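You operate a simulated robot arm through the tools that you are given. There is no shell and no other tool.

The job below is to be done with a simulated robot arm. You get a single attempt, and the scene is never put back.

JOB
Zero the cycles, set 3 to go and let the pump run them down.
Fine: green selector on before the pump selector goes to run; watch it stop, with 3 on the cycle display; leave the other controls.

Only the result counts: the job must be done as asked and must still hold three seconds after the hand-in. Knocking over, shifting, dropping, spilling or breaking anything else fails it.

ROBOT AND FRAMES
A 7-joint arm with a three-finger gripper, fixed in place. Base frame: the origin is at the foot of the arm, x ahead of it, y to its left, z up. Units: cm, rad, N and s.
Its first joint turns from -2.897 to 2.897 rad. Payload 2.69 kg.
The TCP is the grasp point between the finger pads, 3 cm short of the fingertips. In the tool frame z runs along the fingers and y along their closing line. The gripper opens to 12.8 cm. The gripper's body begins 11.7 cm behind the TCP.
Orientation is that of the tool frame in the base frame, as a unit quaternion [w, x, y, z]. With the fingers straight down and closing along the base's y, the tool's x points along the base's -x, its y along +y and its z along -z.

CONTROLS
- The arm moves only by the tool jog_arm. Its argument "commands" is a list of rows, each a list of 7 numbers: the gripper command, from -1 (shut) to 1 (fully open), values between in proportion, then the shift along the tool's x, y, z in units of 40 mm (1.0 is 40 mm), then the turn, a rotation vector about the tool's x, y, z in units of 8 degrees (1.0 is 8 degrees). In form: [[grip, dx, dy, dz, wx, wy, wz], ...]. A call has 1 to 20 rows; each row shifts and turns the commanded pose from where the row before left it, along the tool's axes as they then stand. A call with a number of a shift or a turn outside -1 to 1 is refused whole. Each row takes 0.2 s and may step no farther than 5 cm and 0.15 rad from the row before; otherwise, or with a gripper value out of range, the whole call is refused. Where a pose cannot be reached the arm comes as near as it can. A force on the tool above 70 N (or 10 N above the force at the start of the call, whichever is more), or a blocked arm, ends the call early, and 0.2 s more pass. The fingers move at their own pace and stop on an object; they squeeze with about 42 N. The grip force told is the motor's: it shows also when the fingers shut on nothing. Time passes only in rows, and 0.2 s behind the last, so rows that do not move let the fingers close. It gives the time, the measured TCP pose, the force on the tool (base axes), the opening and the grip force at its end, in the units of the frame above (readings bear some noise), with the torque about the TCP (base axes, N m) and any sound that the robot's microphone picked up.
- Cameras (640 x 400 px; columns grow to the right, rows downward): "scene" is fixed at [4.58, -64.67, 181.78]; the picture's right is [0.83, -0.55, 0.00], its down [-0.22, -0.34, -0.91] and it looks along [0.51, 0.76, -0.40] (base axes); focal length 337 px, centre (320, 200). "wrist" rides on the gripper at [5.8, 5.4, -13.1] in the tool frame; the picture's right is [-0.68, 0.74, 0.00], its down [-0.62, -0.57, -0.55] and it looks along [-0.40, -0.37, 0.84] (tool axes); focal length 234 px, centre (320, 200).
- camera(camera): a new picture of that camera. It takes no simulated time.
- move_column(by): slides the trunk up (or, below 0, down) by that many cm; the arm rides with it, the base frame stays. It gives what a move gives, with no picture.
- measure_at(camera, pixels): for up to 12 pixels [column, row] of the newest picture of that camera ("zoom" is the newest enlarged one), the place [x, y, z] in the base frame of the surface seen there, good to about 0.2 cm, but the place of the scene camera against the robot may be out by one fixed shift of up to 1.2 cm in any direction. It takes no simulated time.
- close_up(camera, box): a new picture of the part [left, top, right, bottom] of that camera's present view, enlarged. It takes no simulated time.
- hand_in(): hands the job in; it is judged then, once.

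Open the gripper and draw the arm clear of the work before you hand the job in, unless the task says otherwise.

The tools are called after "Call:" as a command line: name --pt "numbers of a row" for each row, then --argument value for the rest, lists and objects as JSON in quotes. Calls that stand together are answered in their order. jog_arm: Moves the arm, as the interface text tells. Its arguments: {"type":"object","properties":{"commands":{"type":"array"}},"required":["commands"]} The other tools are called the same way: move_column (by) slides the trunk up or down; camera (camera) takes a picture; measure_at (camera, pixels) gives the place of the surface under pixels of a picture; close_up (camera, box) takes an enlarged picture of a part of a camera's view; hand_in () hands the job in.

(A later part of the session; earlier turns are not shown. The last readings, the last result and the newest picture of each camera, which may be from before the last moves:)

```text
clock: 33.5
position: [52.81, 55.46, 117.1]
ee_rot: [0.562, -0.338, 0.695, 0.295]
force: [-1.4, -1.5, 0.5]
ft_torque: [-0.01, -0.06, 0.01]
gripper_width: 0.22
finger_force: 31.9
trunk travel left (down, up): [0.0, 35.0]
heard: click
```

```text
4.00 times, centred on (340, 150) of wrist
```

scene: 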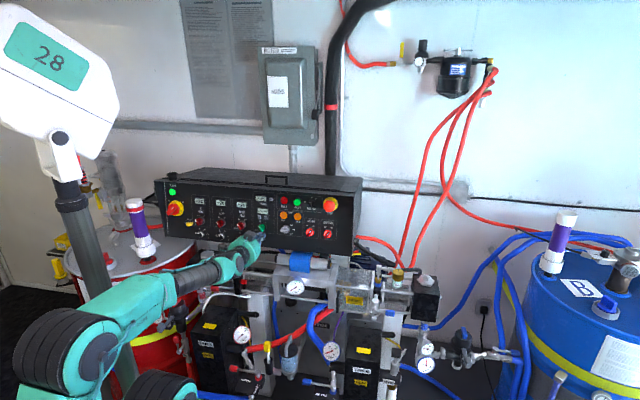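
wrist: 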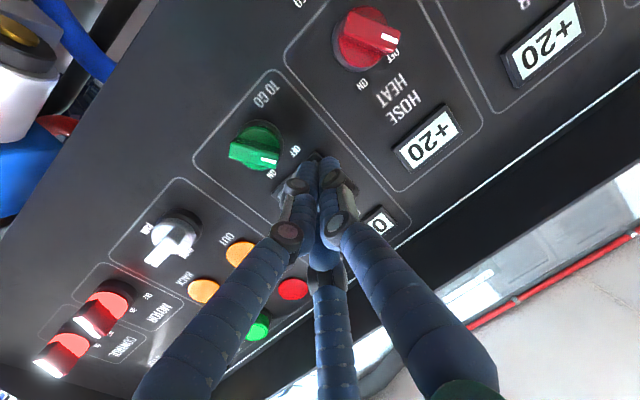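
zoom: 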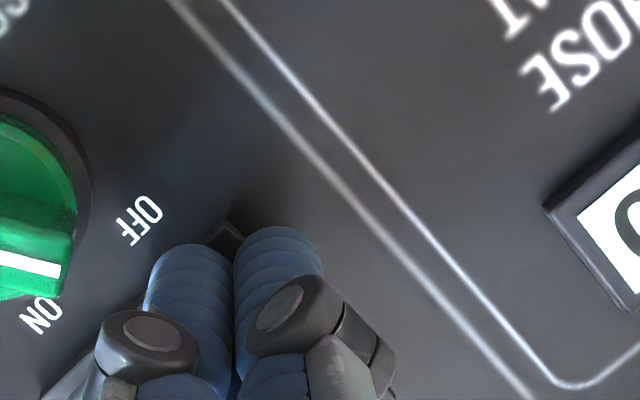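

The readout is "4 TO GO" and CYCLES 000. I draw back 0.8 cm to release the button.

Call:
jog_arm --pt "-1 0 0.016 -0.1 0 0 0" --pt "-1 0 0.016 -0.1 0 0 0" --pt "-1 0 0 0 0 0 0"

Call:
close_up --camera "scene" --box '[240, 185, 304, 225]'

```text
clock: 34.4
position: [52.38, 54.89, 117.16]
ee_rot: [0.562, -0.339, 0.695, 0.295]
force: [0.4, 0.2, 0.9]
ft_torque: [0.01, -0.04, -0.01]
gripper_width: 0.2
finger_force: 31.4
trunk travel left (down, up): [0.0, 35.0]
```

```text
10.00 times, centred on (272, 205) of scene
```

zoom: 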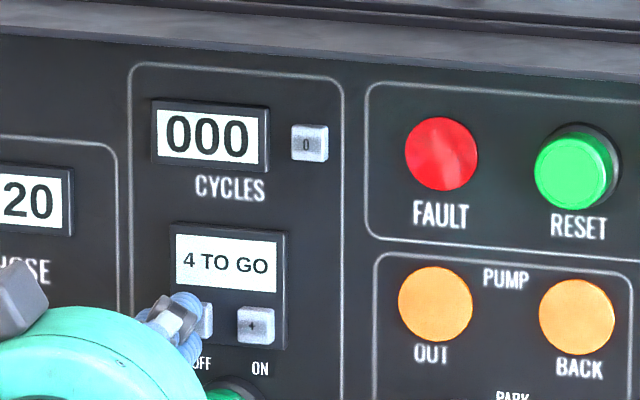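

Button released, still "4 TO GO". I press again by the same 0.8 cm, gently at the end.

Call:
jog_arm --pt "-1 0 -0.016 0.1 0 0 0" --pt "-1 0 -0.008 0.05 0 0 0" --pt "-1 0 -0.008 0.05 0 0 0" --pt "-1 0 0 0 0 0 0"

Call:
close_up --camera "scene" --box '[240, 185, 304, 225]'

```text
clock: 35.4
position: [53.04, 55.38, 117.1]
ee_rot: [0.562, -0.338, 0.694, 0.295]
force: [-1.5, -3.6, 1.5]
ft_torque: [-0.05, -0.01, -0.05]
gripper_width: 0.22
finger_force: 30.9
trunk travel left (down, up): [0.0, 35.0]
heard: click
```

```text
10.00 times, centred on (272, 205) of scene
```

zoom: 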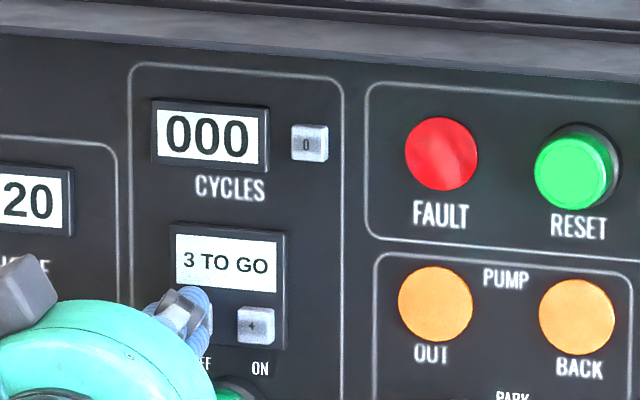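

"3 TO GO" and CYCLES 000. I draw back 5 cm along the normal, then go down 2.7 cm and left 0.9 cm, to come beside the upper-left end of the green TO GO handle.

Call:
jog_arm --pt "-1 0 0.06 -0.4 0 0 0" --pt "-1 0 0.06 -0.4 0 0 0" --pt "-1 0 0.065 -0.44 0 0 0" --pt "-1 0.225 0.07 0.01 0 0 0" --pt "-1 0.225 0.07 0.01 0 0 0" --pt "-1 0.225 0.075 0.012 0 0 0" --pt "-1 0 0 0 0 0 0" --pt "-1 0 0 0 0 0 0"

Call:
camera --camera "wrist"

Call:
close_up --camera "scene" --box '[240, 185, 304, 225]'

```text
clock: 37.1
position: [48.41, 52.11, 115.35]
ee_rot: [0.562, -0.339, 0.694, 0.295]
force: [0.0, 1.1, 0.3]
ft_torque: [0.0, 0.0, 0.01]
gripper_width: 0.19
finger_force: 31.7
trunk travel left (down, up): [0.0, 35.0]
```

```text
taken
```

wrist: 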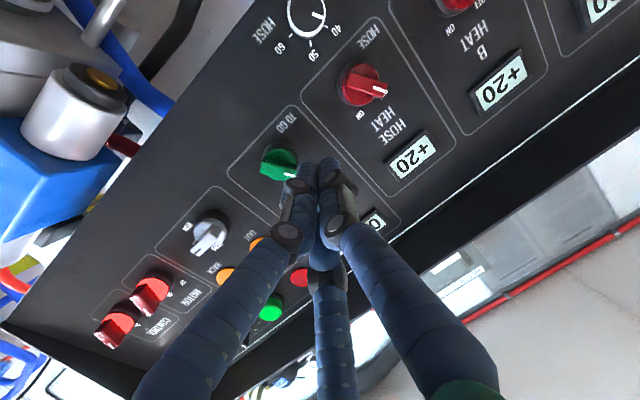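

```text
10.00 times, centred on (272, 205) of scene
```

zoom: 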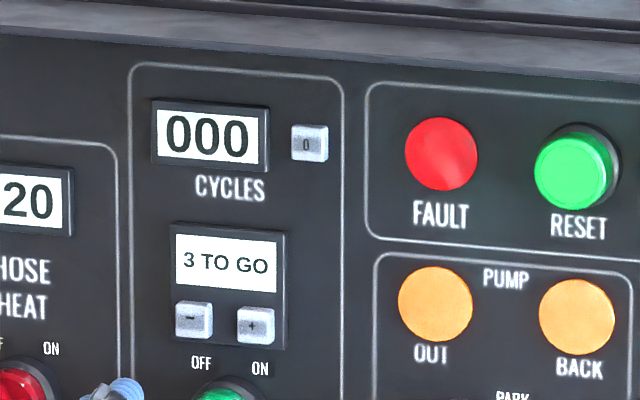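

The tip is at r=-3.06, u=1.3, d=-5.7, to the upper left of the green knob. I advance 3.1 cm along the normal, so the tip is level with the handle but above its disc.

Call:
jog_arm --pt "-1 0 -0.029 0.195 0 0 0" --pt "-1 0 -0.029 0.195 0 0 0" --pt "-1 0 -0.029 0.195 0 0 0" --pt "-1 0 -0.028 0.185 0 0 0" --pt "-1 0 0 0 0 0 0" --pt "-1 0 0 0 0 0 0"

Call:
camera --camera "wrist"

Call:
close_up --camera "wrist" --box '[220, 90, 380, 190]'

Call:
close_up --camera "scene" --box '[232, 200, 296, 240]'

```text
clock: 38.5
position: [50.66, 54.25, 114.87]
ee_rot: [0.563, -0.338, 0.695, 0.295]
force: [-0.6, -0.1, 1.0]
ft_torque: [-0.01, -0.03, -0.03]
gripper_width: 0.23
finger_force: 31.4
trunk travel left (down, up): [0.0, 35.0]
```

```text
taken
```

wrist: 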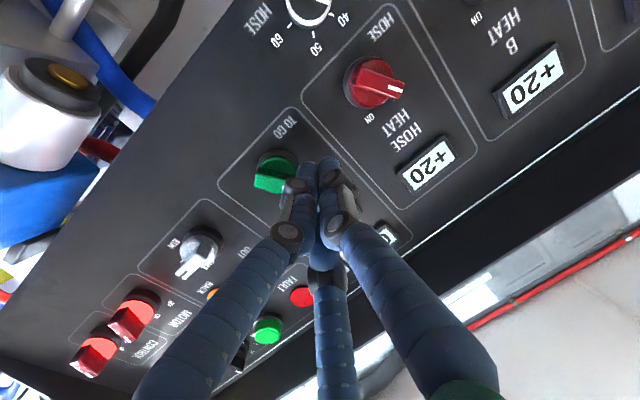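

```text
4.00 times, centred on (300, 140) of wrist
```

zoom: 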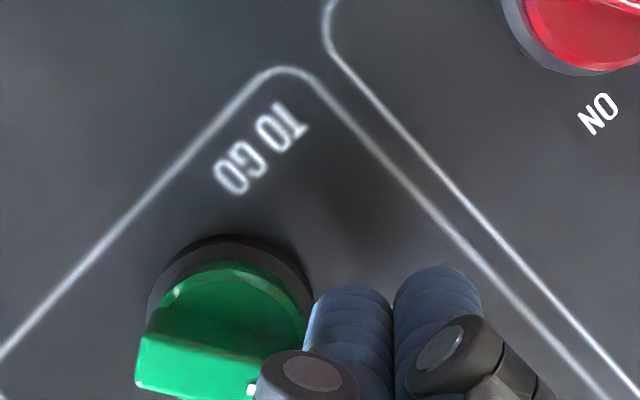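

```text
10.00 times, centred on (264, 220) of scene
```

zoom: 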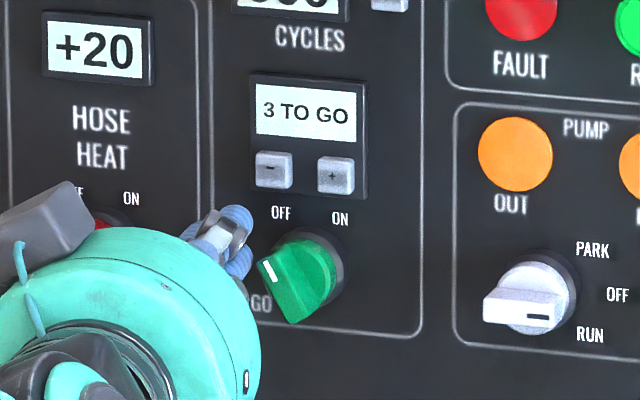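

The scene view shows the fingers left of the green handle's upper end. I measure the visible fingertips and handle in the wrist view to be sure of the relative positions.

Call:
close_up --camera "wrist" --box '[220, 90, 380, 190]'

Call:
measure_at --camera "zoom" --pixels '[[340, 292], [325, 310], [360, 300], [430, 272], [405, 300], [460, 285], [305, 375], [440, 350], [200, 355], [245, 390], [150, 370], [220, 290]]'

```text
4.00 times, centred on (300, 140) of wrist
```

zoom: 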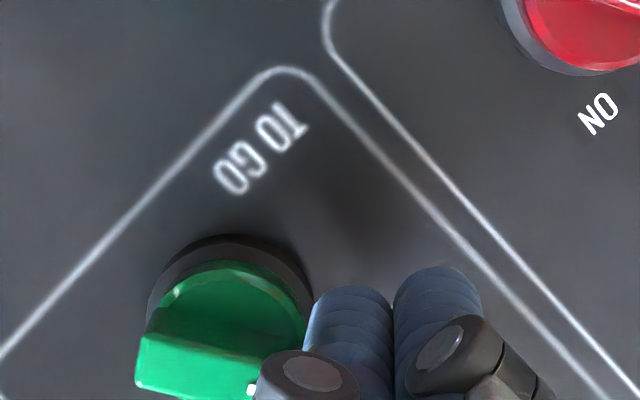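

```text
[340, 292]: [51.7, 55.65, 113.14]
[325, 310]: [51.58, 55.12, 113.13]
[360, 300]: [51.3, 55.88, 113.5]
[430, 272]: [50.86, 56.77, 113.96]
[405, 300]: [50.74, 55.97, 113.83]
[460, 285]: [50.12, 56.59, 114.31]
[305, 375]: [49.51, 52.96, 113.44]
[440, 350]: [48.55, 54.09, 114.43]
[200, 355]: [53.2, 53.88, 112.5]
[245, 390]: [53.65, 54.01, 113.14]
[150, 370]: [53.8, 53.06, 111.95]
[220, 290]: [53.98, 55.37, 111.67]
```

The visible fingers are round tubes and pushing might be fiddly, so I will grip the handle instead. I retract 3.5 cm, move to face the knob centre, reduce the yaw by 2°, open to about 4 cm and roll -30° to match the handle.

Call:
jog_arm --pt "-1 0 0.064 -0.4325 0 0 0" --pt "-1 0 0.064 -0.4325 0 0 0" --pt "-1 0.136 -0.208 -0.031 0 0 0" --pt "-1 0.136 -0.208 -0.031 0 0 0" --pt "-1 0.136 -0.208 -0.031 0 0 0" --pt "-0.375 0 0 0 0.25 0 0" --pt "-0.375 0 0 0 0 0 -0.9375" --pt "-0.375 0 0 0 0 0 -0.9375" --pt "-0.375 0 0 0 0 0 -0.9375" --pt "-0.375 0 0 0 0 0 -0.9375" --pt "-0.375 0 0 0 0 0 0" --pt "-0.375 0 0 0 0 0 0"

Call:
camera --camera "wrist"

Call:
close_up --camera "wrist" --box '[220, 80, 412, 200]'

Call:
close_up --camera "scene" --box '[224, 190, 304, 240]'

```text
clock: 41.1
position: [50.62, 48.53, 115.06]
ee_rot: [0.617, -0.503, 0.591, 0.13]
force: [0.1, -0.1, 0.7]
ft_torque: [0.0, 0.01, -0.04]
gripper_width: 3.99
finger_force: 0.2
out of reach, approached as far as the arm can: row 9, 10
trunk travel left (down, up): [0.0, 35.0]
```

```text
taken
```

wrist: 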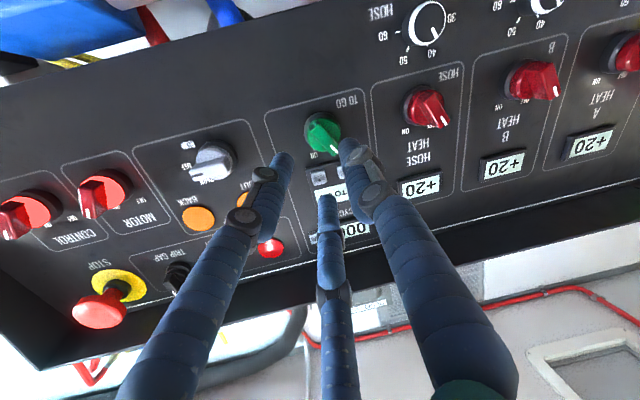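

```text
3.33 times, centred on (316, 140) of wrist
```

zoom: 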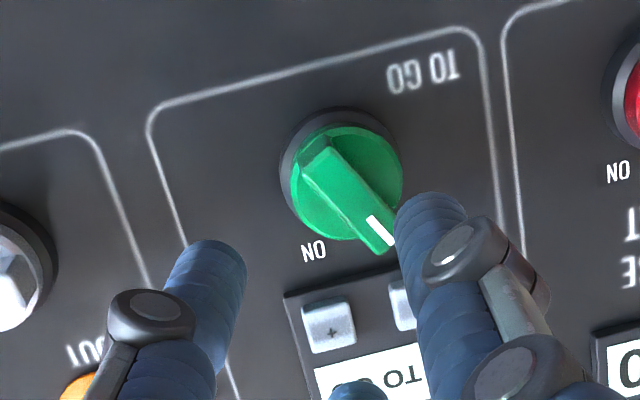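

```text
8.00 times, centred on (264, 215) of scene
```

zoom: 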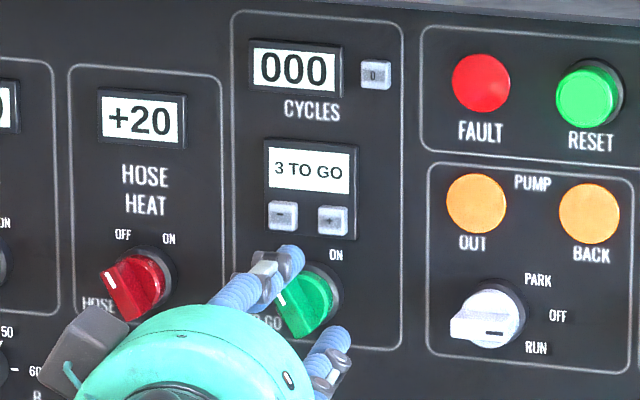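

Rolling to -30° hit a limit (position drifted to r=1.5, u=0.85), while positive roll is free. Since the grip is symmetric, I roll +180° from here instead, in free air 3 cm in front of the knobs.

Call:
jog_arm --pt "-0.375 0 0 -0.25 0 0 1" --pt "-0.375 0 0 -0.25 0 0 1" --pt "-0.375 0 0 0 0 0 1" --pt "-0.375 0 0 0 0 0 1" --pt "-0.375 0 0 0 0 0 1" --pt "-0.375 0 0 0 0 0 1" --pt "-0.375 0 0 0 0 0 1" --pt "-0.375 0 0 0 0 0 1" --pt "-0.375 0 0 0 0 0 1" --pt "-0.375 0 0 0 0 0 1" --pt "-0.375 0 0 0 0 0 1" --pt "-0.375 0 0 0 0 0 0"

```text
clock: 43.8
position: [49.42, 47.1, 115.46]
ee_rot: [0.359, 0.052, 0.771, 0.523]
force: [0.0, 0.9, -0.4]
ft_torque: [-0.01, -0.01, 0.0]
gripper_width: 3.99
finger_force: 0.1
trunk travel left (down, up): [0.0, 35.0]
```

At +58° roll with no complaint. I continue +92° more to reach +150°.

Call:
jog_arm --pt "-0.375 0 0 0 0 0 0.958" --pt "-0.375 0 0 0 0 0 0.958" --pt "-0.375 0 0 0 0 0 0.958" --pt "-0.375 0 0 0 0 0 0.958" --pt "-0.375 0 0 0 0 0 0.958" --pt "-0.375 0 0 0 0 0 0.958" --pt "-0.375 0 0 0 0 0 0.958" --pt "-0.375 0 0 0 0 0 0.958" --pt "-0.375 0 0 0 0 0 0.958" --pt "-0.375 0 0 0 0 0 0.958" --pt "-0.375 0 0 0 0 0 0.958" --pt "-0.375 0 0 0 0 0 0.958" --pt "-0.375 0 0 0 0 0 0"

Call:
camera --camera "wrist"

Call:
camera --camera "scene"

```text
clock: 46.5
position: [49.42, 47.11, 115.31]
ee_rot: [-0.125, 0.591, 0.499, 0.622]
force: [-0.1, 0.4, -0.5]
ft_torque: [0.0, 0.01, 0.0]
gripper_width: 4.01
finger_force: 0.0
trunk travel left (down, up): [0.0, 35.0]
```

```text
taken
```

wrist: 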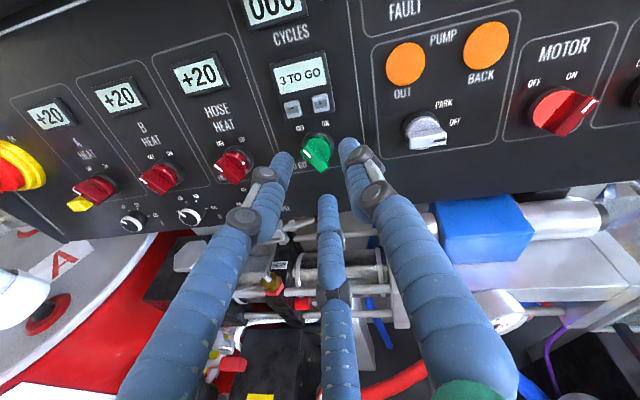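

```text
taken
```

scene: 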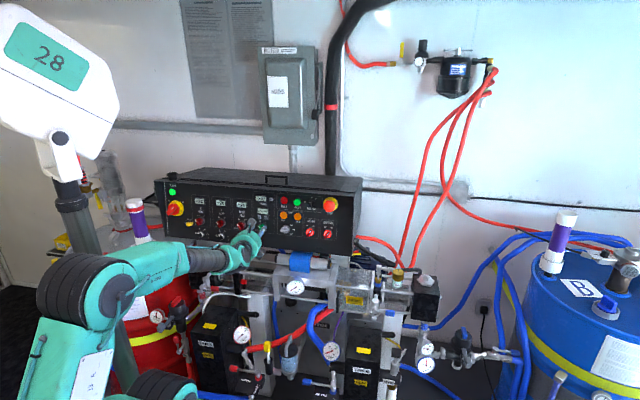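

The wrist view is now upright: green knob at (317, 152) with the mark on OFF, display "3 TO GO". I measure the knob from this new view to refine its centre.

Call:
close_up --camera "wrist" --box '[270, 120, 366, 180]'

Call:
measure_at --camera "wrist" --pixels '[[292, 109], [321, 103], [317, 150], [310, 141], [323, 160], [424, 132], [437, 135], [415, 128], [330, 205], [275, 165], [350, 150], [300, 145]]'

```text
6.67 times, centred on (318, 150) of wrist
```

zoom: 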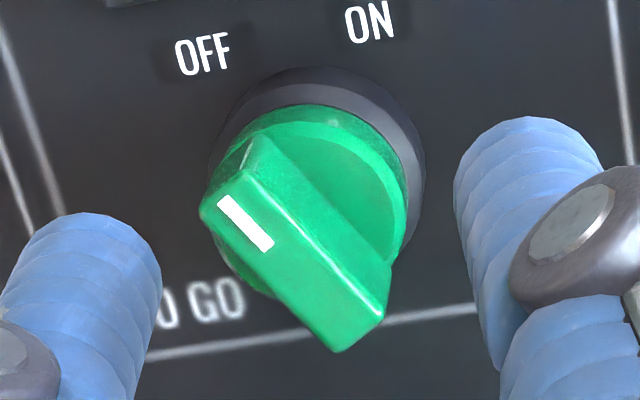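

```text
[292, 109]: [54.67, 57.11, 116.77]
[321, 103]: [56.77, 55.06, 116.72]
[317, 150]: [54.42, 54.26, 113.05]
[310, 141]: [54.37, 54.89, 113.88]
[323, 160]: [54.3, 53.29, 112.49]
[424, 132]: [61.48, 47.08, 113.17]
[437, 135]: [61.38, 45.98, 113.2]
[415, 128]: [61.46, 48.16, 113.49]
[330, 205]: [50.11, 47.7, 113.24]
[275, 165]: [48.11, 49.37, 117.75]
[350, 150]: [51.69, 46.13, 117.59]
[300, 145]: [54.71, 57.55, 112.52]
```

I measure the handle's front face corners and centre in the enlarged view.

Call:
measure_at --camera "zoom" --pixels '[[293, 260], [245, 182], [212, 212], [375, 308], [340, 340], [270, 240], [320, 285], [330, 130], [380, 180], [90, 230], [530, 140], [60, 300]]'

```text
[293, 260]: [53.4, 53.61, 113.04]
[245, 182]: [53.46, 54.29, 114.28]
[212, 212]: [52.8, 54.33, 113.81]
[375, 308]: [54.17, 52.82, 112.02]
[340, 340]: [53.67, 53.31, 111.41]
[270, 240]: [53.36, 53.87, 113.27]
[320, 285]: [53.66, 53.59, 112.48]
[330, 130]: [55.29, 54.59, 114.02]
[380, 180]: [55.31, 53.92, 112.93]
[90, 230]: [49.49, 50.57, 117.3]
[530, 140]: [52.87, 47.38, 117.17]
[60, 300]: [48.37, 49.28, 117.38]
```

The knob centre comes out at r=-0.25, u=-0.15 with the handle tilted about 31°, width 0.9 cm and top at d=-3.7. I move sideways to line up and in to 1 cm in front of the handle.

Call:
jog_arm --pt "-0.375 -0.0096 -0.092 0.22 0 0 0" --pt "-0.375 -0.0096 -0.092 0.22 0 0 0" --pt "-0.375 -0.0096 -0.092 0.22 0 0 0" --pt "-0.375 -0.0096 -0.092 0.22 0 0 0" --pt "-0.375 0 0 0 0 0 0" --pt "-0.375 0 0 0 0 0 0"

Call:
camera --camera "wrist"

Call:
close_up --camera "wrist" --box '[240, 100, 400, 200]'

```text
clock: 48.0
position: [50.6, 50.49, 113.9]
ee_rot: [-0.125, 0.591, 0.498, 0.622]
force: [0.3, 0.8, 0.1]
ft_torque: [0.03, -0.03, 0.02]
gripper_width: 3.94
finger_force: 0.0
trunk travel left (down, up): [0.0, 35.0]
```

```text
taken
```

wrist: 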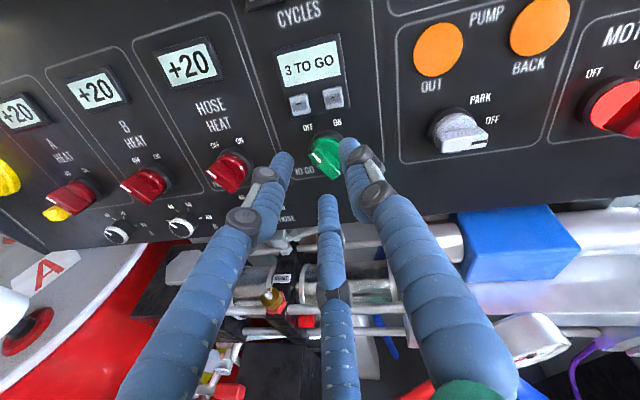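

```text
4.00 times, centred on (320, 150) of wrist
```

zoom: 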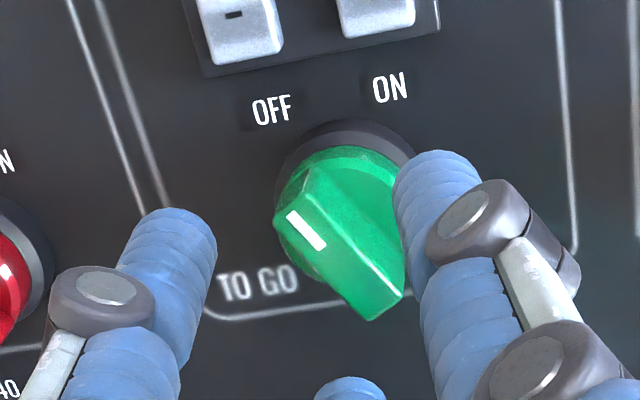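

TCP is at r=0.08, u=-0.03, d=-8.0, centred on the knob with the fingers straddling the handle. I advance 2.6 cm along the normal so that the tips flank the handle.

Call:
jog_arm --pt "-0.375 -0.0136 0.0102 0.162 0 0 0" --pt "-0.375 -0.0136 0.0102 0.162 0 0 0" --pt "-0.375 -0.0136 0.0102 0.162 0 0 0" --pt "-0.375 -0.0136 0.0102 0.162 0 0 0" --pt "-0.375 0 0 0 0 0 0" --pt "-0.375 0 0 0 0 0 0"

Call:
close_up --camera "wrist" --box '[240, 100, 400, 200]'

Call:
close_up --camera "scene" --box '[232, 200, 296, 240]'

```text
clock: 49.4
position: [52.17, 52.31, 113.36]
ee_rot: [-0.126, 0.59, 0.498, 0.622]
force: [0.7, -0.2, -0.3]
ft_torque: [0.02, 0.02, 0.03]
gripper_width: 4.0
finger_force: 0.1
trunk travel left (down, up): [0.0, 35.0]
```

```text
4.00 times, centred on (320, 150) of wrist
```

zoom: 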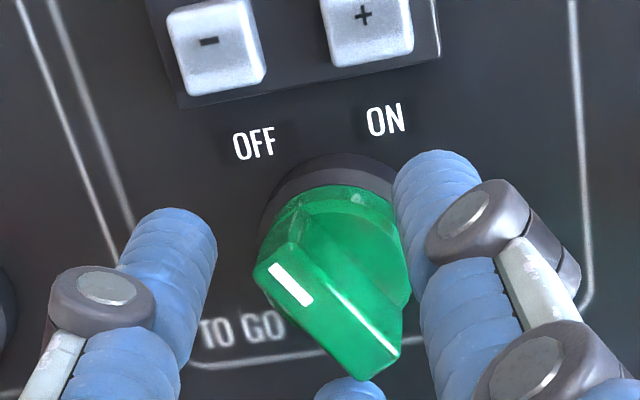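

```text
10.00 times, centred on (264, 220) of scene
```

zoom: 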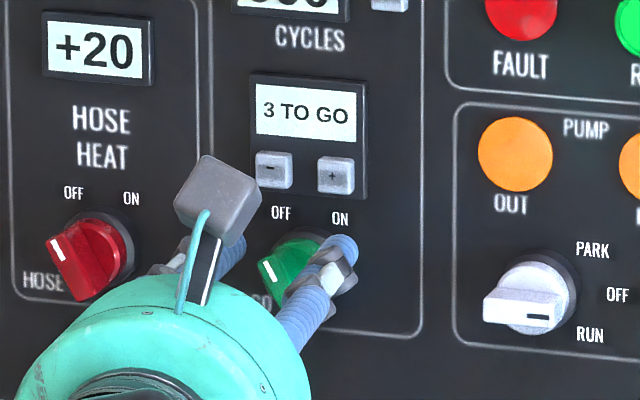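

The handle sits between the finger tubes with no contact. I measure the visible tube tips relative to the handle before closing.

Call:
close_up --camera "wrist" --box '[240, 100, 400, 200]'

Call:
measure_at --camera "zoom" --pixels '[[440, 160], [405, 190], [470, 190], [170, 220], [205, 240], [140, 250], [350, 385], [325, 395], [375, 395], [410, 270], [325, 310], [385, 345]]'

```text
4.00 times, centred on (320, 150) of wrist
```

zoom: 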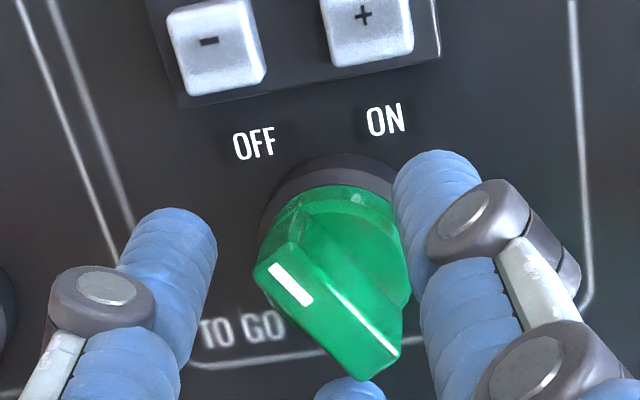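

```text
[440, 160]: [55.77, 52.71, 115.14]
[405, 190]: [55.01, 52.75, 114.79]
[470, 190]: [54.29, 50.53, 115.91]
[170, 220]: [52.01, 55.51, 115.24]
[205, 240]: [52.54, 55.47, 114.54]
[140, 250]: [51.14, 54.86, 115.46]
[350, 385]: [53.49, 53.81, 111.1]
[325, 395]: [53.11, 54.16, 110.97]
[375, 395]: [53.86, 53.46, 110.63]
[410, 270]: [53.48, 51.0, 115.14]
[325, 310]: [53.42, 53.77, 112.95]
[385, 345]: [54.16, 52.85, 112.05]
```

The tubes stand clear all round the handle (visually three of them). I close slowly to 2.4 cm first and read the width and force.

Call:
jog_arm --pt "-0.5 0 0 0 0 0 0" --pt "-0.625 0 0 0 0 0 0" --pt "-0.625 0 0 0 0 0 0"

Call:
close_up --camera "wrist" --box '[240, 100, 400, 200]'

```text
clock: 50.1
position: [52.16, 52.28, 113.18]
ee_rot: [-0.125, 0.591, 0.499, 0.621]
force: [-2.1, -4.4, -8.9]
ft_torque: [-0.24, 0.19, 0.0]
gripper_width: 3.07
finger_force: 5.0
trunk travel left (down, up): [0.0, 35.0]
```

```text
4.00 times, centred on (320, 150) of wrist
```

zoom: 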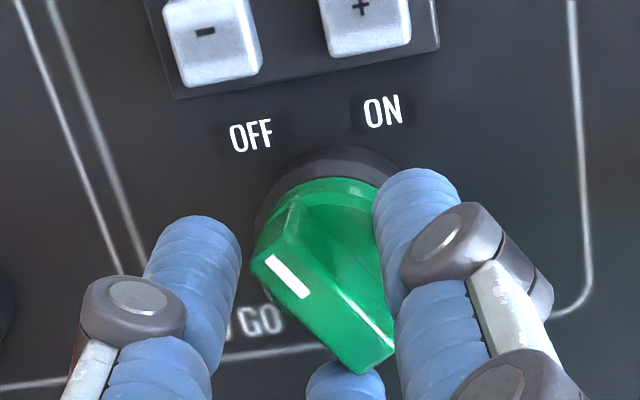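

Closing stopped at 3.07 cm with about 10 N, the lower tube touching the handle's end: the hand really has three jaws, so I'll push the handle with the closed fingers instead. First I reopen, back off 4 cm, then shut and roll -60°.

Call:
jog_arm --pt "-0.375 0 0 0 0 0 0" --pt "-0.375 0 0 0 0 0 0" --pt "-0.375 0 0 -0.3 0 0 0" --pt "-0.375 0 0 -0.35 0 0 0" --pt "-0.375 0 0 -0.35 0 0 0" --pt "-0.375 0 0 -0.1 0 0 0" --pt "-1 0 0 0 0 0 -0.9375" --pt "-1 0 0 0 0 0 -0.9375" --pt "-1 0 0 0 0 0 -0.9375" --pt "-1 0 0 0 0 0 -0.9375" --pt "-1 0 0 0 0 0 -0.9375" --pt "-1 0 0 0 0 0 -0.9375" --pt "-1 0 0 0 0 0 -0.9375" --pt "-1 0 0 0 0 0 -0.9375" --pt "-1 0 0 0 0 0 0"

Call:
camera --camera "wrist"

Call:
close_up --camera "wrist" --box '[220, 90, 412, 210]'

```text
clock: 53.4
position: [49.63, 48.84, 114.11]
ee_rot: [0.203, 0.261, 0.728, 0.601]
force: [0.1, -1.2, -0.2]
ft_torque: [-0.01, 0.0, 0.01]
gripper_width: 0.23
finger_force: 31.6
trunk travel left (down, up): [0.0, 35.0]
```

```text
taken
```

wrist: 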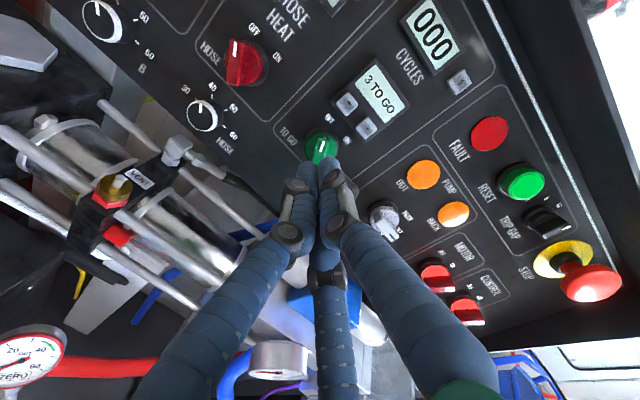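

```text
3.33 times, centred on (316, 150) of wrist
```

zoom: 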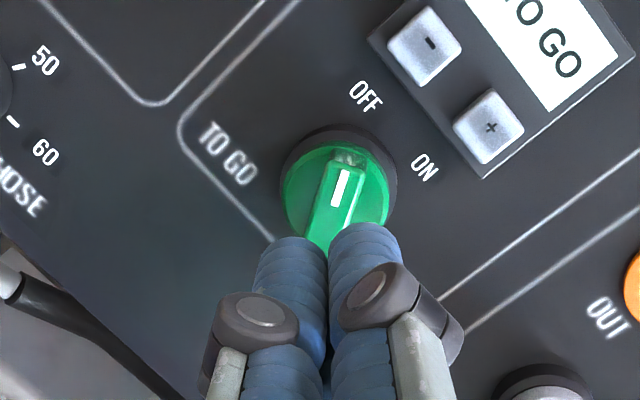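

The mark still points to OFF; the hand is shut at roll 90°, with TCP r=0.56, u=-0.17, d=-9.9. I move right 2.1 cm and in 4.4 cm so the closed tips come beside the lower-right side of the handle, above its disc.

Call:
jog_arm --pt "-1 -0.266 0.031 -0.03 0 0 0" --pt "-1 -0.266 0.031 -0.03 0 0 0" --pt "-1 -0.025 0.001 0.218 0 0 0" --pt "-1 -0.025 0.001 0.218 0 0 0" --pt "-1 -0.025 0.001 0.218 0 0 0" --pt "-1 -0.025 0.001 0.218 0 0 0" --pt "-1 -0.025 0.001 0.218 0 0 0" --pt "-1 0 0 0 0 0 0" --pt "-1 0 0 0 0 0 0"

Call:
camera --camera "wrist"

Call:
close_up --camera "wrist" --box '[220, 90, 412, 210]'

Call:
close_up --camera "scene" --box '[232, 200, 296, 240]'

```text
clock: 55.4
position: [54.09, 50.6, 113.51]
ee_rot: [0.202, 0.261, 0.728, 0.601]
force: [-0.2, 0.2, 0.0]
ft_torque: [0.0, 0.01, 0.02]
gripper_width: 0.2
finger_force: 31.8
trunk travel left (down, up): [0.0, 35.0]
```

```text
taken
```

wrist: 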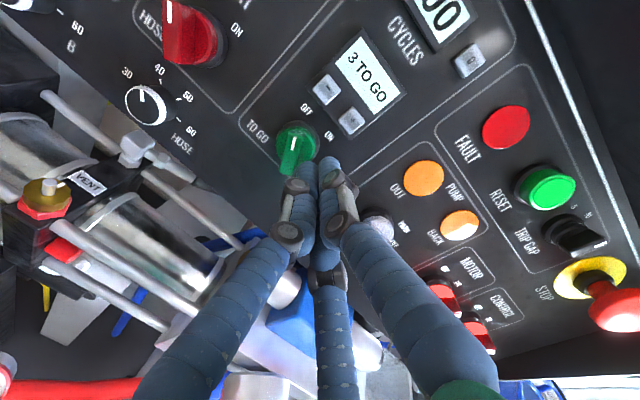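

```text
3.33 times, centred on (316, 150) of wrist
```

zoom: 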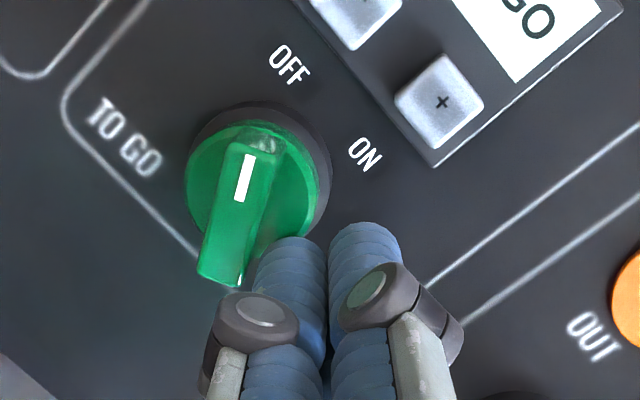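

```text
10.00 times, centred on (264, 220) of scene
```

zoom: 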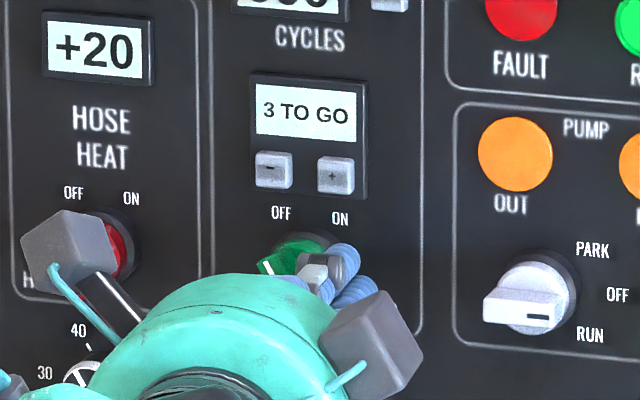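

The closed tips are beside the handle's lower-right side with about 0.5 cm to spare, tip d=-2.44. I creep toward the handle, left-down, in 0.2 cm rows until contact.

Call:
jog_arm --pt "-1 0.043 -0.025 0.005 0 0 0" --pt "-1 0.043 -0.025 0.005 0 0 0" --pt "-1 0 0 0 0 0 0"

```text
clock: 56.1
position: [53.84, 50.64, 113.43]
ee_rot: [0.202, 0.262, 0.727, 0.601]
force: [3.8, -4.4, -0.3]
ft_torque: [-0.08, -0.06, -0.12]
gripper_width: 0.18
finger_force: 31.3
trunk travel left (down, up): [0.0, 35.0]
```

Contact: about 6 N against the tool toward the right. I now sweep the tip around the knob centre clockwise, rolling with it, three rows of 8°.

Call:
jog_arm --pt "-1 0 -0.075 0 0 0 1" --pt "-1 0 -0.075 0 0 0 1" --pt "-1 0 -0.075 0 0 0 1" --pt "-1 0 0 0 0 0 0"

Call:
camera --camera "wrist"

Call:
close_up --camera "wrist" --box '[220, 90, 412, 210]'

```text
clock: 57.1
position: [53.68, 50.52, 112.42]
ee_rot: [0.072, 0.408, 0.657, 0.63]
force: [1.5, -0.9, -0.9]
ft_torque: [-0.05, 0.0, -0.06]
gripper_width: 0.22
finger_force: 31.8
trunk travel left (down, up): [0.0, 35.0]
```

```text
taken
```

wrist: 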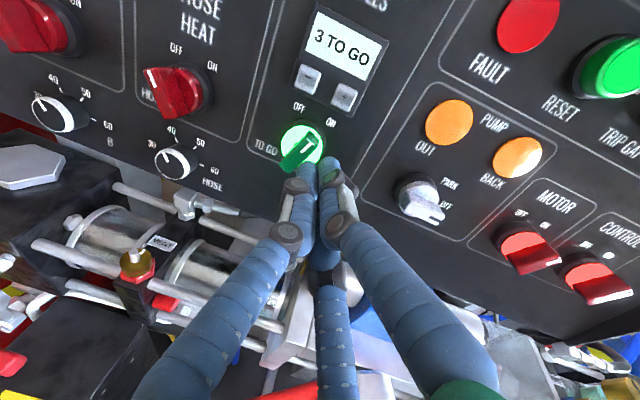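

```text
3.33 times, centred on (316, 150) of wrist
```

zoom: 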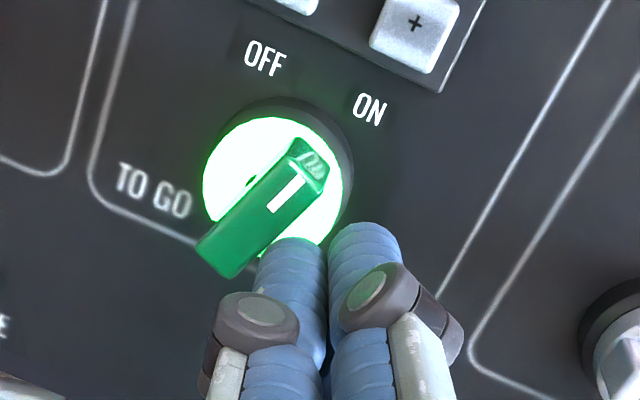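

The selector has turned: it now points to ON and is lit green. I back off to the right, then retract 4.4 cm.

Call:
jog_arm --pt "-1 -0.09 0.04 0 0 0 0" --pt "-1 -0.05 0.02 -0.3 0 0 0" --pt "-1 0 0 -0.4 0 0 0" --pt "-1 0 0 -0.4 0 0 0" --pt "-1 0 0 0 0 0 0" --pt "-1 0 0 0 0 0 0"

Call:
camera --camera "wrist"

Call:
close_up --camera "wrist" --box '[240, 70, 400, 170]'

Call:
close_up --camera "scene" --box '[232, 200, 296, 240]'

```text
clock: 58.5
position: [51.34, 46.71, 113.37]
ee_rot: [0.072, 0.408, 0.657, 0.63]
force: [0.5, -0.9, 0.6]
ft_torque: [0.03, 0.05, -0.01]
gripper_width: 0.2
finger_force: 31.8
trunk travel left (down, up): [0.0, 35.0]
```

```text
taken
```

wrist: 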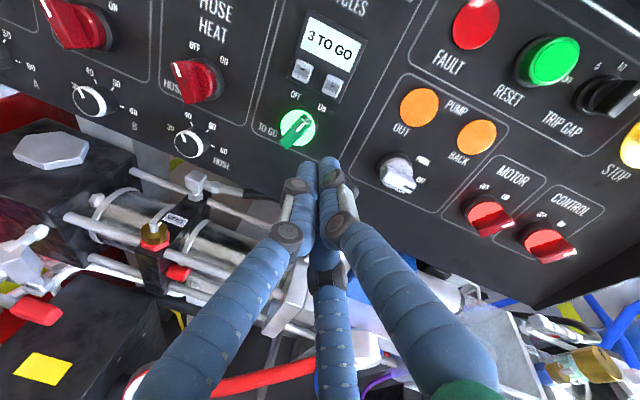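

```text
4.00 times, centred on (320, 120) of wrist
```

zoom: 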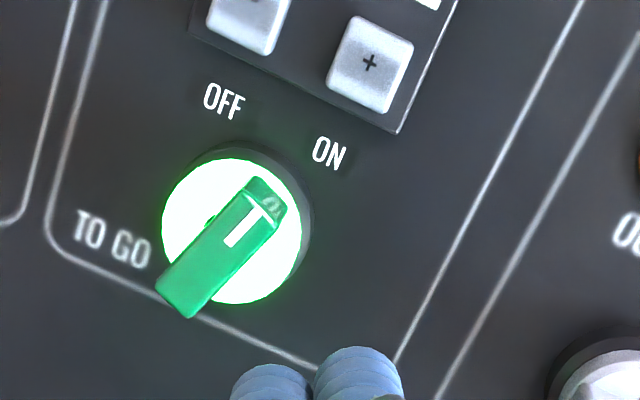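

```text
10.00 times, centred on (264, 220) of scene
```

zoom: 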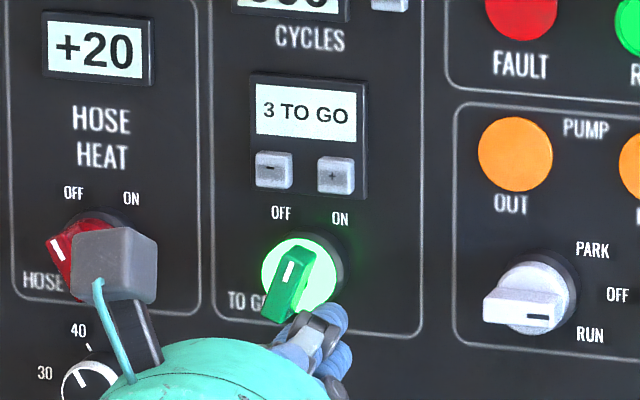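

The knob is lit and points toward ON. I measure its handle ends to see whether it is fully over in its detent.

Call:
measure_at --camera "zoom" --pixels '[[275, 290], [298, 268], [290, 300], [285, 310], [305, 262]]'

Call:
close_up --camera "wrist" --box '[264, 95, 328, 135]'

Call:
measure_at --camera "zoom" --pixels '[[250, 230], [310, 260], [140, 380], [205, 420], [350, 200], [290, 220], [175, 360], [230, 295]]'

```text
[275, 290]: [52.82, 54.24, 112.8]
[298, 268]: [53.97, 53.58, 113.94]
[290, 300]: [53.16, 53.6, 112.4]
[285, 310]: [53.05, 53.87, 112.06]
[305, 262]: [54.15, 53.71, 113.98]
```

```text
10.00 times, centred on (296, 115) of wrist
```

zoom: 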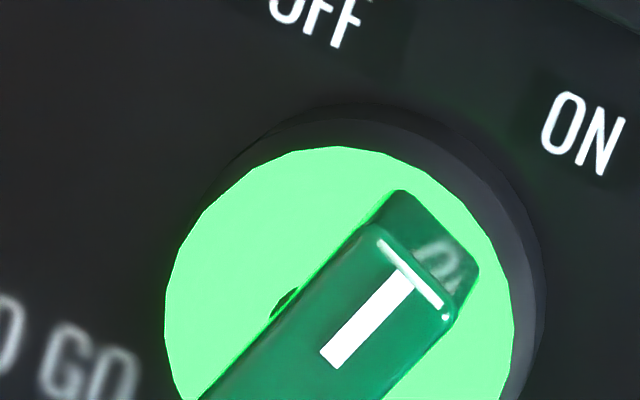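

```text
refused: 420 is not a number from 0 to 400
```

I take a slightly wider close-up to measure both ends of the handle.

Call:
close_up --camera "wrist" --box '[256, 100, 336, 150]'

Call:
measure_at --camera "zoom" --pixels '[[370, 150], [420, 200], [195, 335], [255, 385], [310, 260], [345, 190], [240, 340]]'

```text
8.00 times, centred on (296, 125) of wrist
```

zoom: 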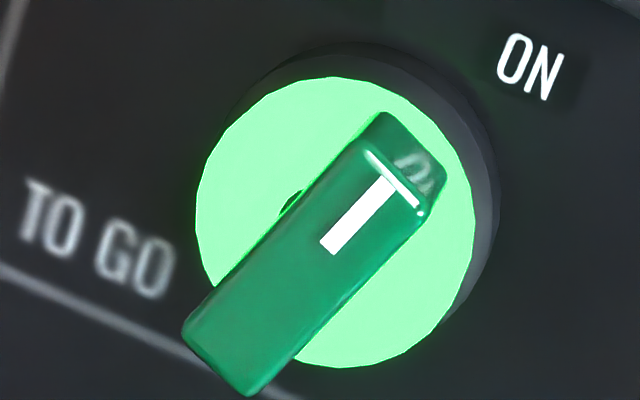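

```text
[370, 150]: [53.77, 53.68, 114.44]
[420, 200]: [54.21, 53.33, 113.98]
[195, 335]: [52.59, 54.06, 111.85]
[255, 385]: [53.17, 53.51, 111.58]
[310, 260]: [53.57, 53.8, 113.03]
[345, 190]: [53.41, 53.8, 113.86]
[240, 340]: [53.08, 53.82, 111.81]
```

The handle measures about 21° right of vertical. I compare it with the MOTOR selector, which is at ON, in the same view.

Call:
close_up --camera "wrist" --box '[440, 180, 536, 240]'

Call:
close_up --camera "scene" --box '[250, 205, 346, 245]'

```text
6.67 times, centred on (488, 210) of wrist
```

zoom: 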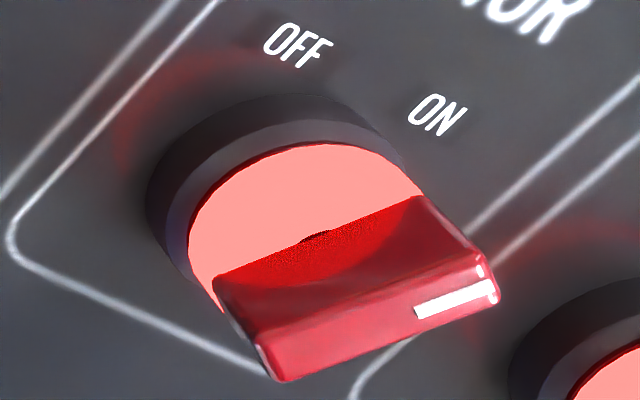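

```text
6.67 times, centred on (298, 225) of scene
```

zoom: 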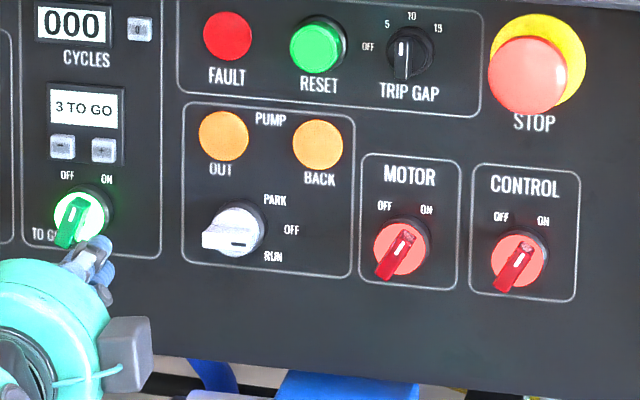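

I measure the TO GO and MOTOR handles' ends in this same close-up to compare their angles.

Call:
measure_at --camera "zoom" --pixels '[[82, 206], [66, 240], [406, 238], [384, 274], [524, 248], [502, 285], [237, 243], [208, 240]]'

```text
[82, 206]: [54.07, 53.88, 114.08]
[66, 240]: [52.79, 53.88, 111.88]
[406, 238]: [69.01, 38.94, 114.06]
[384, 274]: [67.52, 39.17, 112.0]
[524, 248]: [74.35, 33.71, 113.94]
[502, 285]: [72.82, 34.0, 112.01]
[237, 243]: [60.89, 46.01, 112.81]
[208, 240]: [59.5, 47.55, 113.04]
```

TO GO measures 21° versus about 30° for MOTOR and CONTROL at ON; it may still be settling, so I will recheck. Meanwhile I measure the pump knob in the wrist view at about (397, 172).

Call:
close_up --camera "wrist" --box '[360, 145, 440, 195]'

Call:
measure_at --camera "zoom" --pixels '[[300, 200], [240, 170], [360, 240], [260, 220], [320, 260], [330, 150], [200, 120], [400, 280]]'

```text
8.00 times, centred on (400, 170) of wrist
```

zoom: 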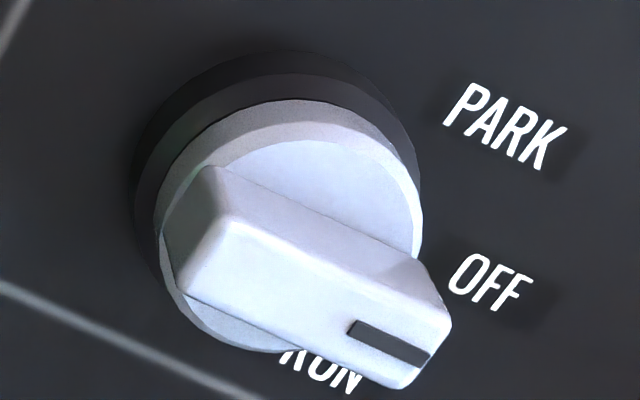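

```text
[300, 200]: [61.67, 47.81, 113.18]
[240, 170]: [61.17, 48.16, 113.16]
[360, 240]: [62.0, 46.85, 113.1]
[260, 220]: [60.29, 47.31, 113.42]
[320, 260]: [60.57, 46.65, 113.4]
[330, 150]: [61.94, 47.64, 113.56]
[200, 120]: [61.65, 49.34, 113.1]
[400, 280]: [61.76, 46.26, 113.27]
```

I measure the corners of the pump handle's front face.

Call:
measure_at --camera "zoom" --pixels '[[240, 245], [195, 290], [400, 375], [440, 322], [316, 308], [280, 290], [350, 310], [300, 350]]'

```text
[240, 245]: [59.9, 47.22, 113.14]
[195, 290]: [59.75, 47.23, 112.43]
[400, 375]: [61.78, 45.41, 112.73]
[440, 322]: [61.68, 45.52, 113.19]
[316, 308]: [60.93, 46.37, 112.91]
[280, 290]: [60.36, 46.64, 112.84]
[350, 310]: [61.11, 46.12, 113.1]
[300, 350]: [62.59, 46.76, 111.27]
```

The pump handle's centre is at about r=10.1, u=-0.25, lying horizontally with the mark to the right (OFF). I square the tool to the panel, roll +36°, and move to above-right of the pump knob, with the tip still 5 cm off the panel.

Call:
jog_arm --pt "-1 0 0 0 -0.326 -0.731 0" --pt "-1 0 0 0 0 0 0.9" --pt "-1 0 0 0 0 0 0.9" --pt "-1 0 0 0 0 0 0.9" --pt "-1 0 0 0 0 0 0.9" --pt "-1 0 0 0 0 0 0.9" --pt "-1 -0.065 0.524 0.125 0 0 0" --pt "-1 -0.065 0.524 0.125 0 0 0" --pt "-1 -0.065 0.524 0.125 0 0 0" --pt "-1 -0.065 0.524 0.125 0 0 0" --pt "-1 0 0 0 0 0 0" --pt "-1 0 0 0 0 0 0"

Call:
camera --camera "wrist"

Call:
close_up --camera "scene" --box '[250, 190, 346, 250]'

```text
clock: 61.1
position: [59.44, 42.18, 116.54]
ee_rot: [-0.083, 0.613, 0.472, 0.628]
force: [-0.3, 0.2, 0.3]
ft_torque: [0.01, -0.03, -0.01]
gripper_width: 0.22
finger_force: 31.1
out of reach, approached as far as the arm can: row 1, 2
trunk travel left (down, up): [0.0, 35.0]
```

```text
taken
```

wrist: 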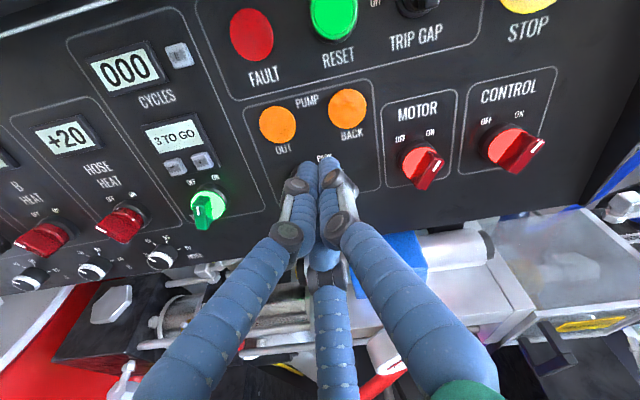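

```text
6.67 times, centred on (298, 220) of scene
```

zoom: 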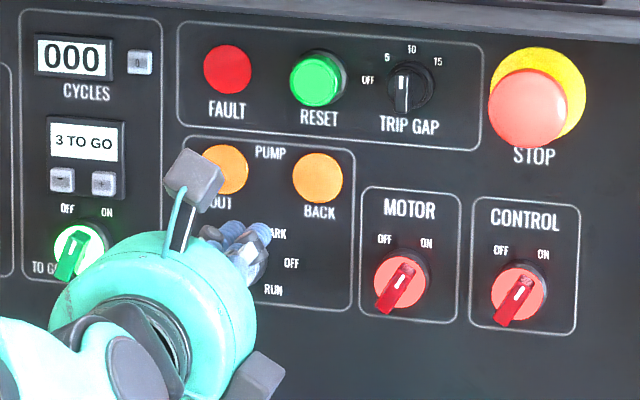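

The tool is square to the panel at r=12.2, u=2.6, d=-8.1, tip above-right of the pump knob. I recheck the TO GO handle in this view at (208, 208) before moving on.

Call:
close_up --camera "wrist" --box '[168, 175, 248, 225]'

Call:
measure_at --camera "wrist" --pixels '[[211, 200], [204, 222], [430, 160], [420, 180], [527, 147], [515, 165]]'

```text
8.00 times, centred on (208, 200) of wrist
```

zoom: 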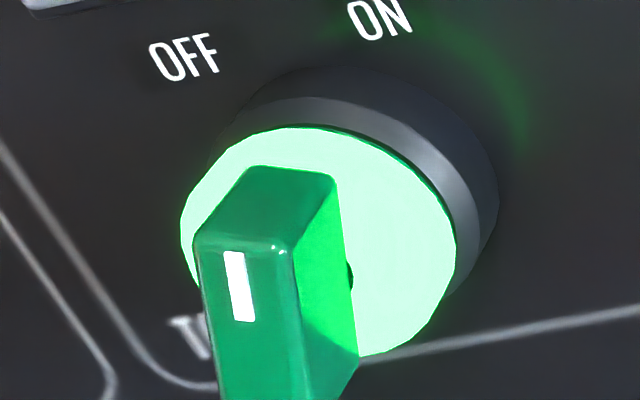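

```text
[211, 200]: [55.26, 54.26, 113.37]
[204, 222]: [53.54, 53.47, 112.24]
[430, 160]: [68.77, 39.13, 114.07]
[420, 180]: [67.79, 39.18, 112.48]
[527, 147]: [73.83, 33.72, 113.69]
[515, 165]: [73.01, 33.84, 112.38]
```

I take a slightly lower close-up to measure the full TO GO handle and compare to MOTOR.

Call:
close_up --camera "wrist" --box '[168, 190, 248, 240]'

Call:
measure_at --camera "zoom" --pixels '[[205, 135], [285, 138], [205, 305], [300, 305], [245, 135], [252, 310], [225, 150], [275, 280]]'

```text
8.00 times, centred on (208, 215) of wrist
```

zoom: 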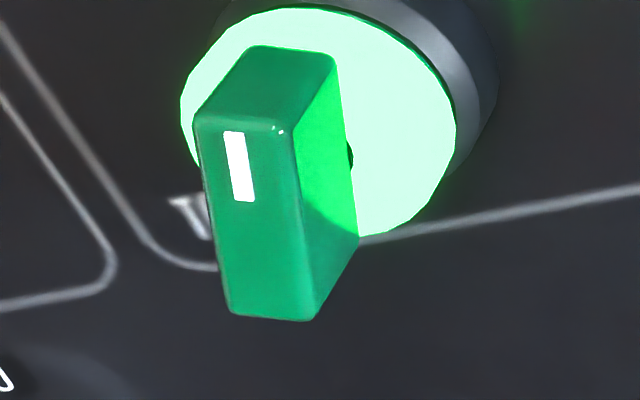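

```text
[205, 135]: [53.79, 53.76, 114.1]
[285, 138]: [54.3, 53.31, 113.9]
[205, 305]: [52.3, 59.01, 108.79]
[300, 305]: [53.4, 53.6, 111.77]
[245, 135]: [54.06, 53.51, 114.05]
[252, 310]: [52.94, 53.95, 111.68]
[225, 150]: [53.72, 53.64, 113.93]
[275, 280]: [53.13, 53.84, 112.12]
```

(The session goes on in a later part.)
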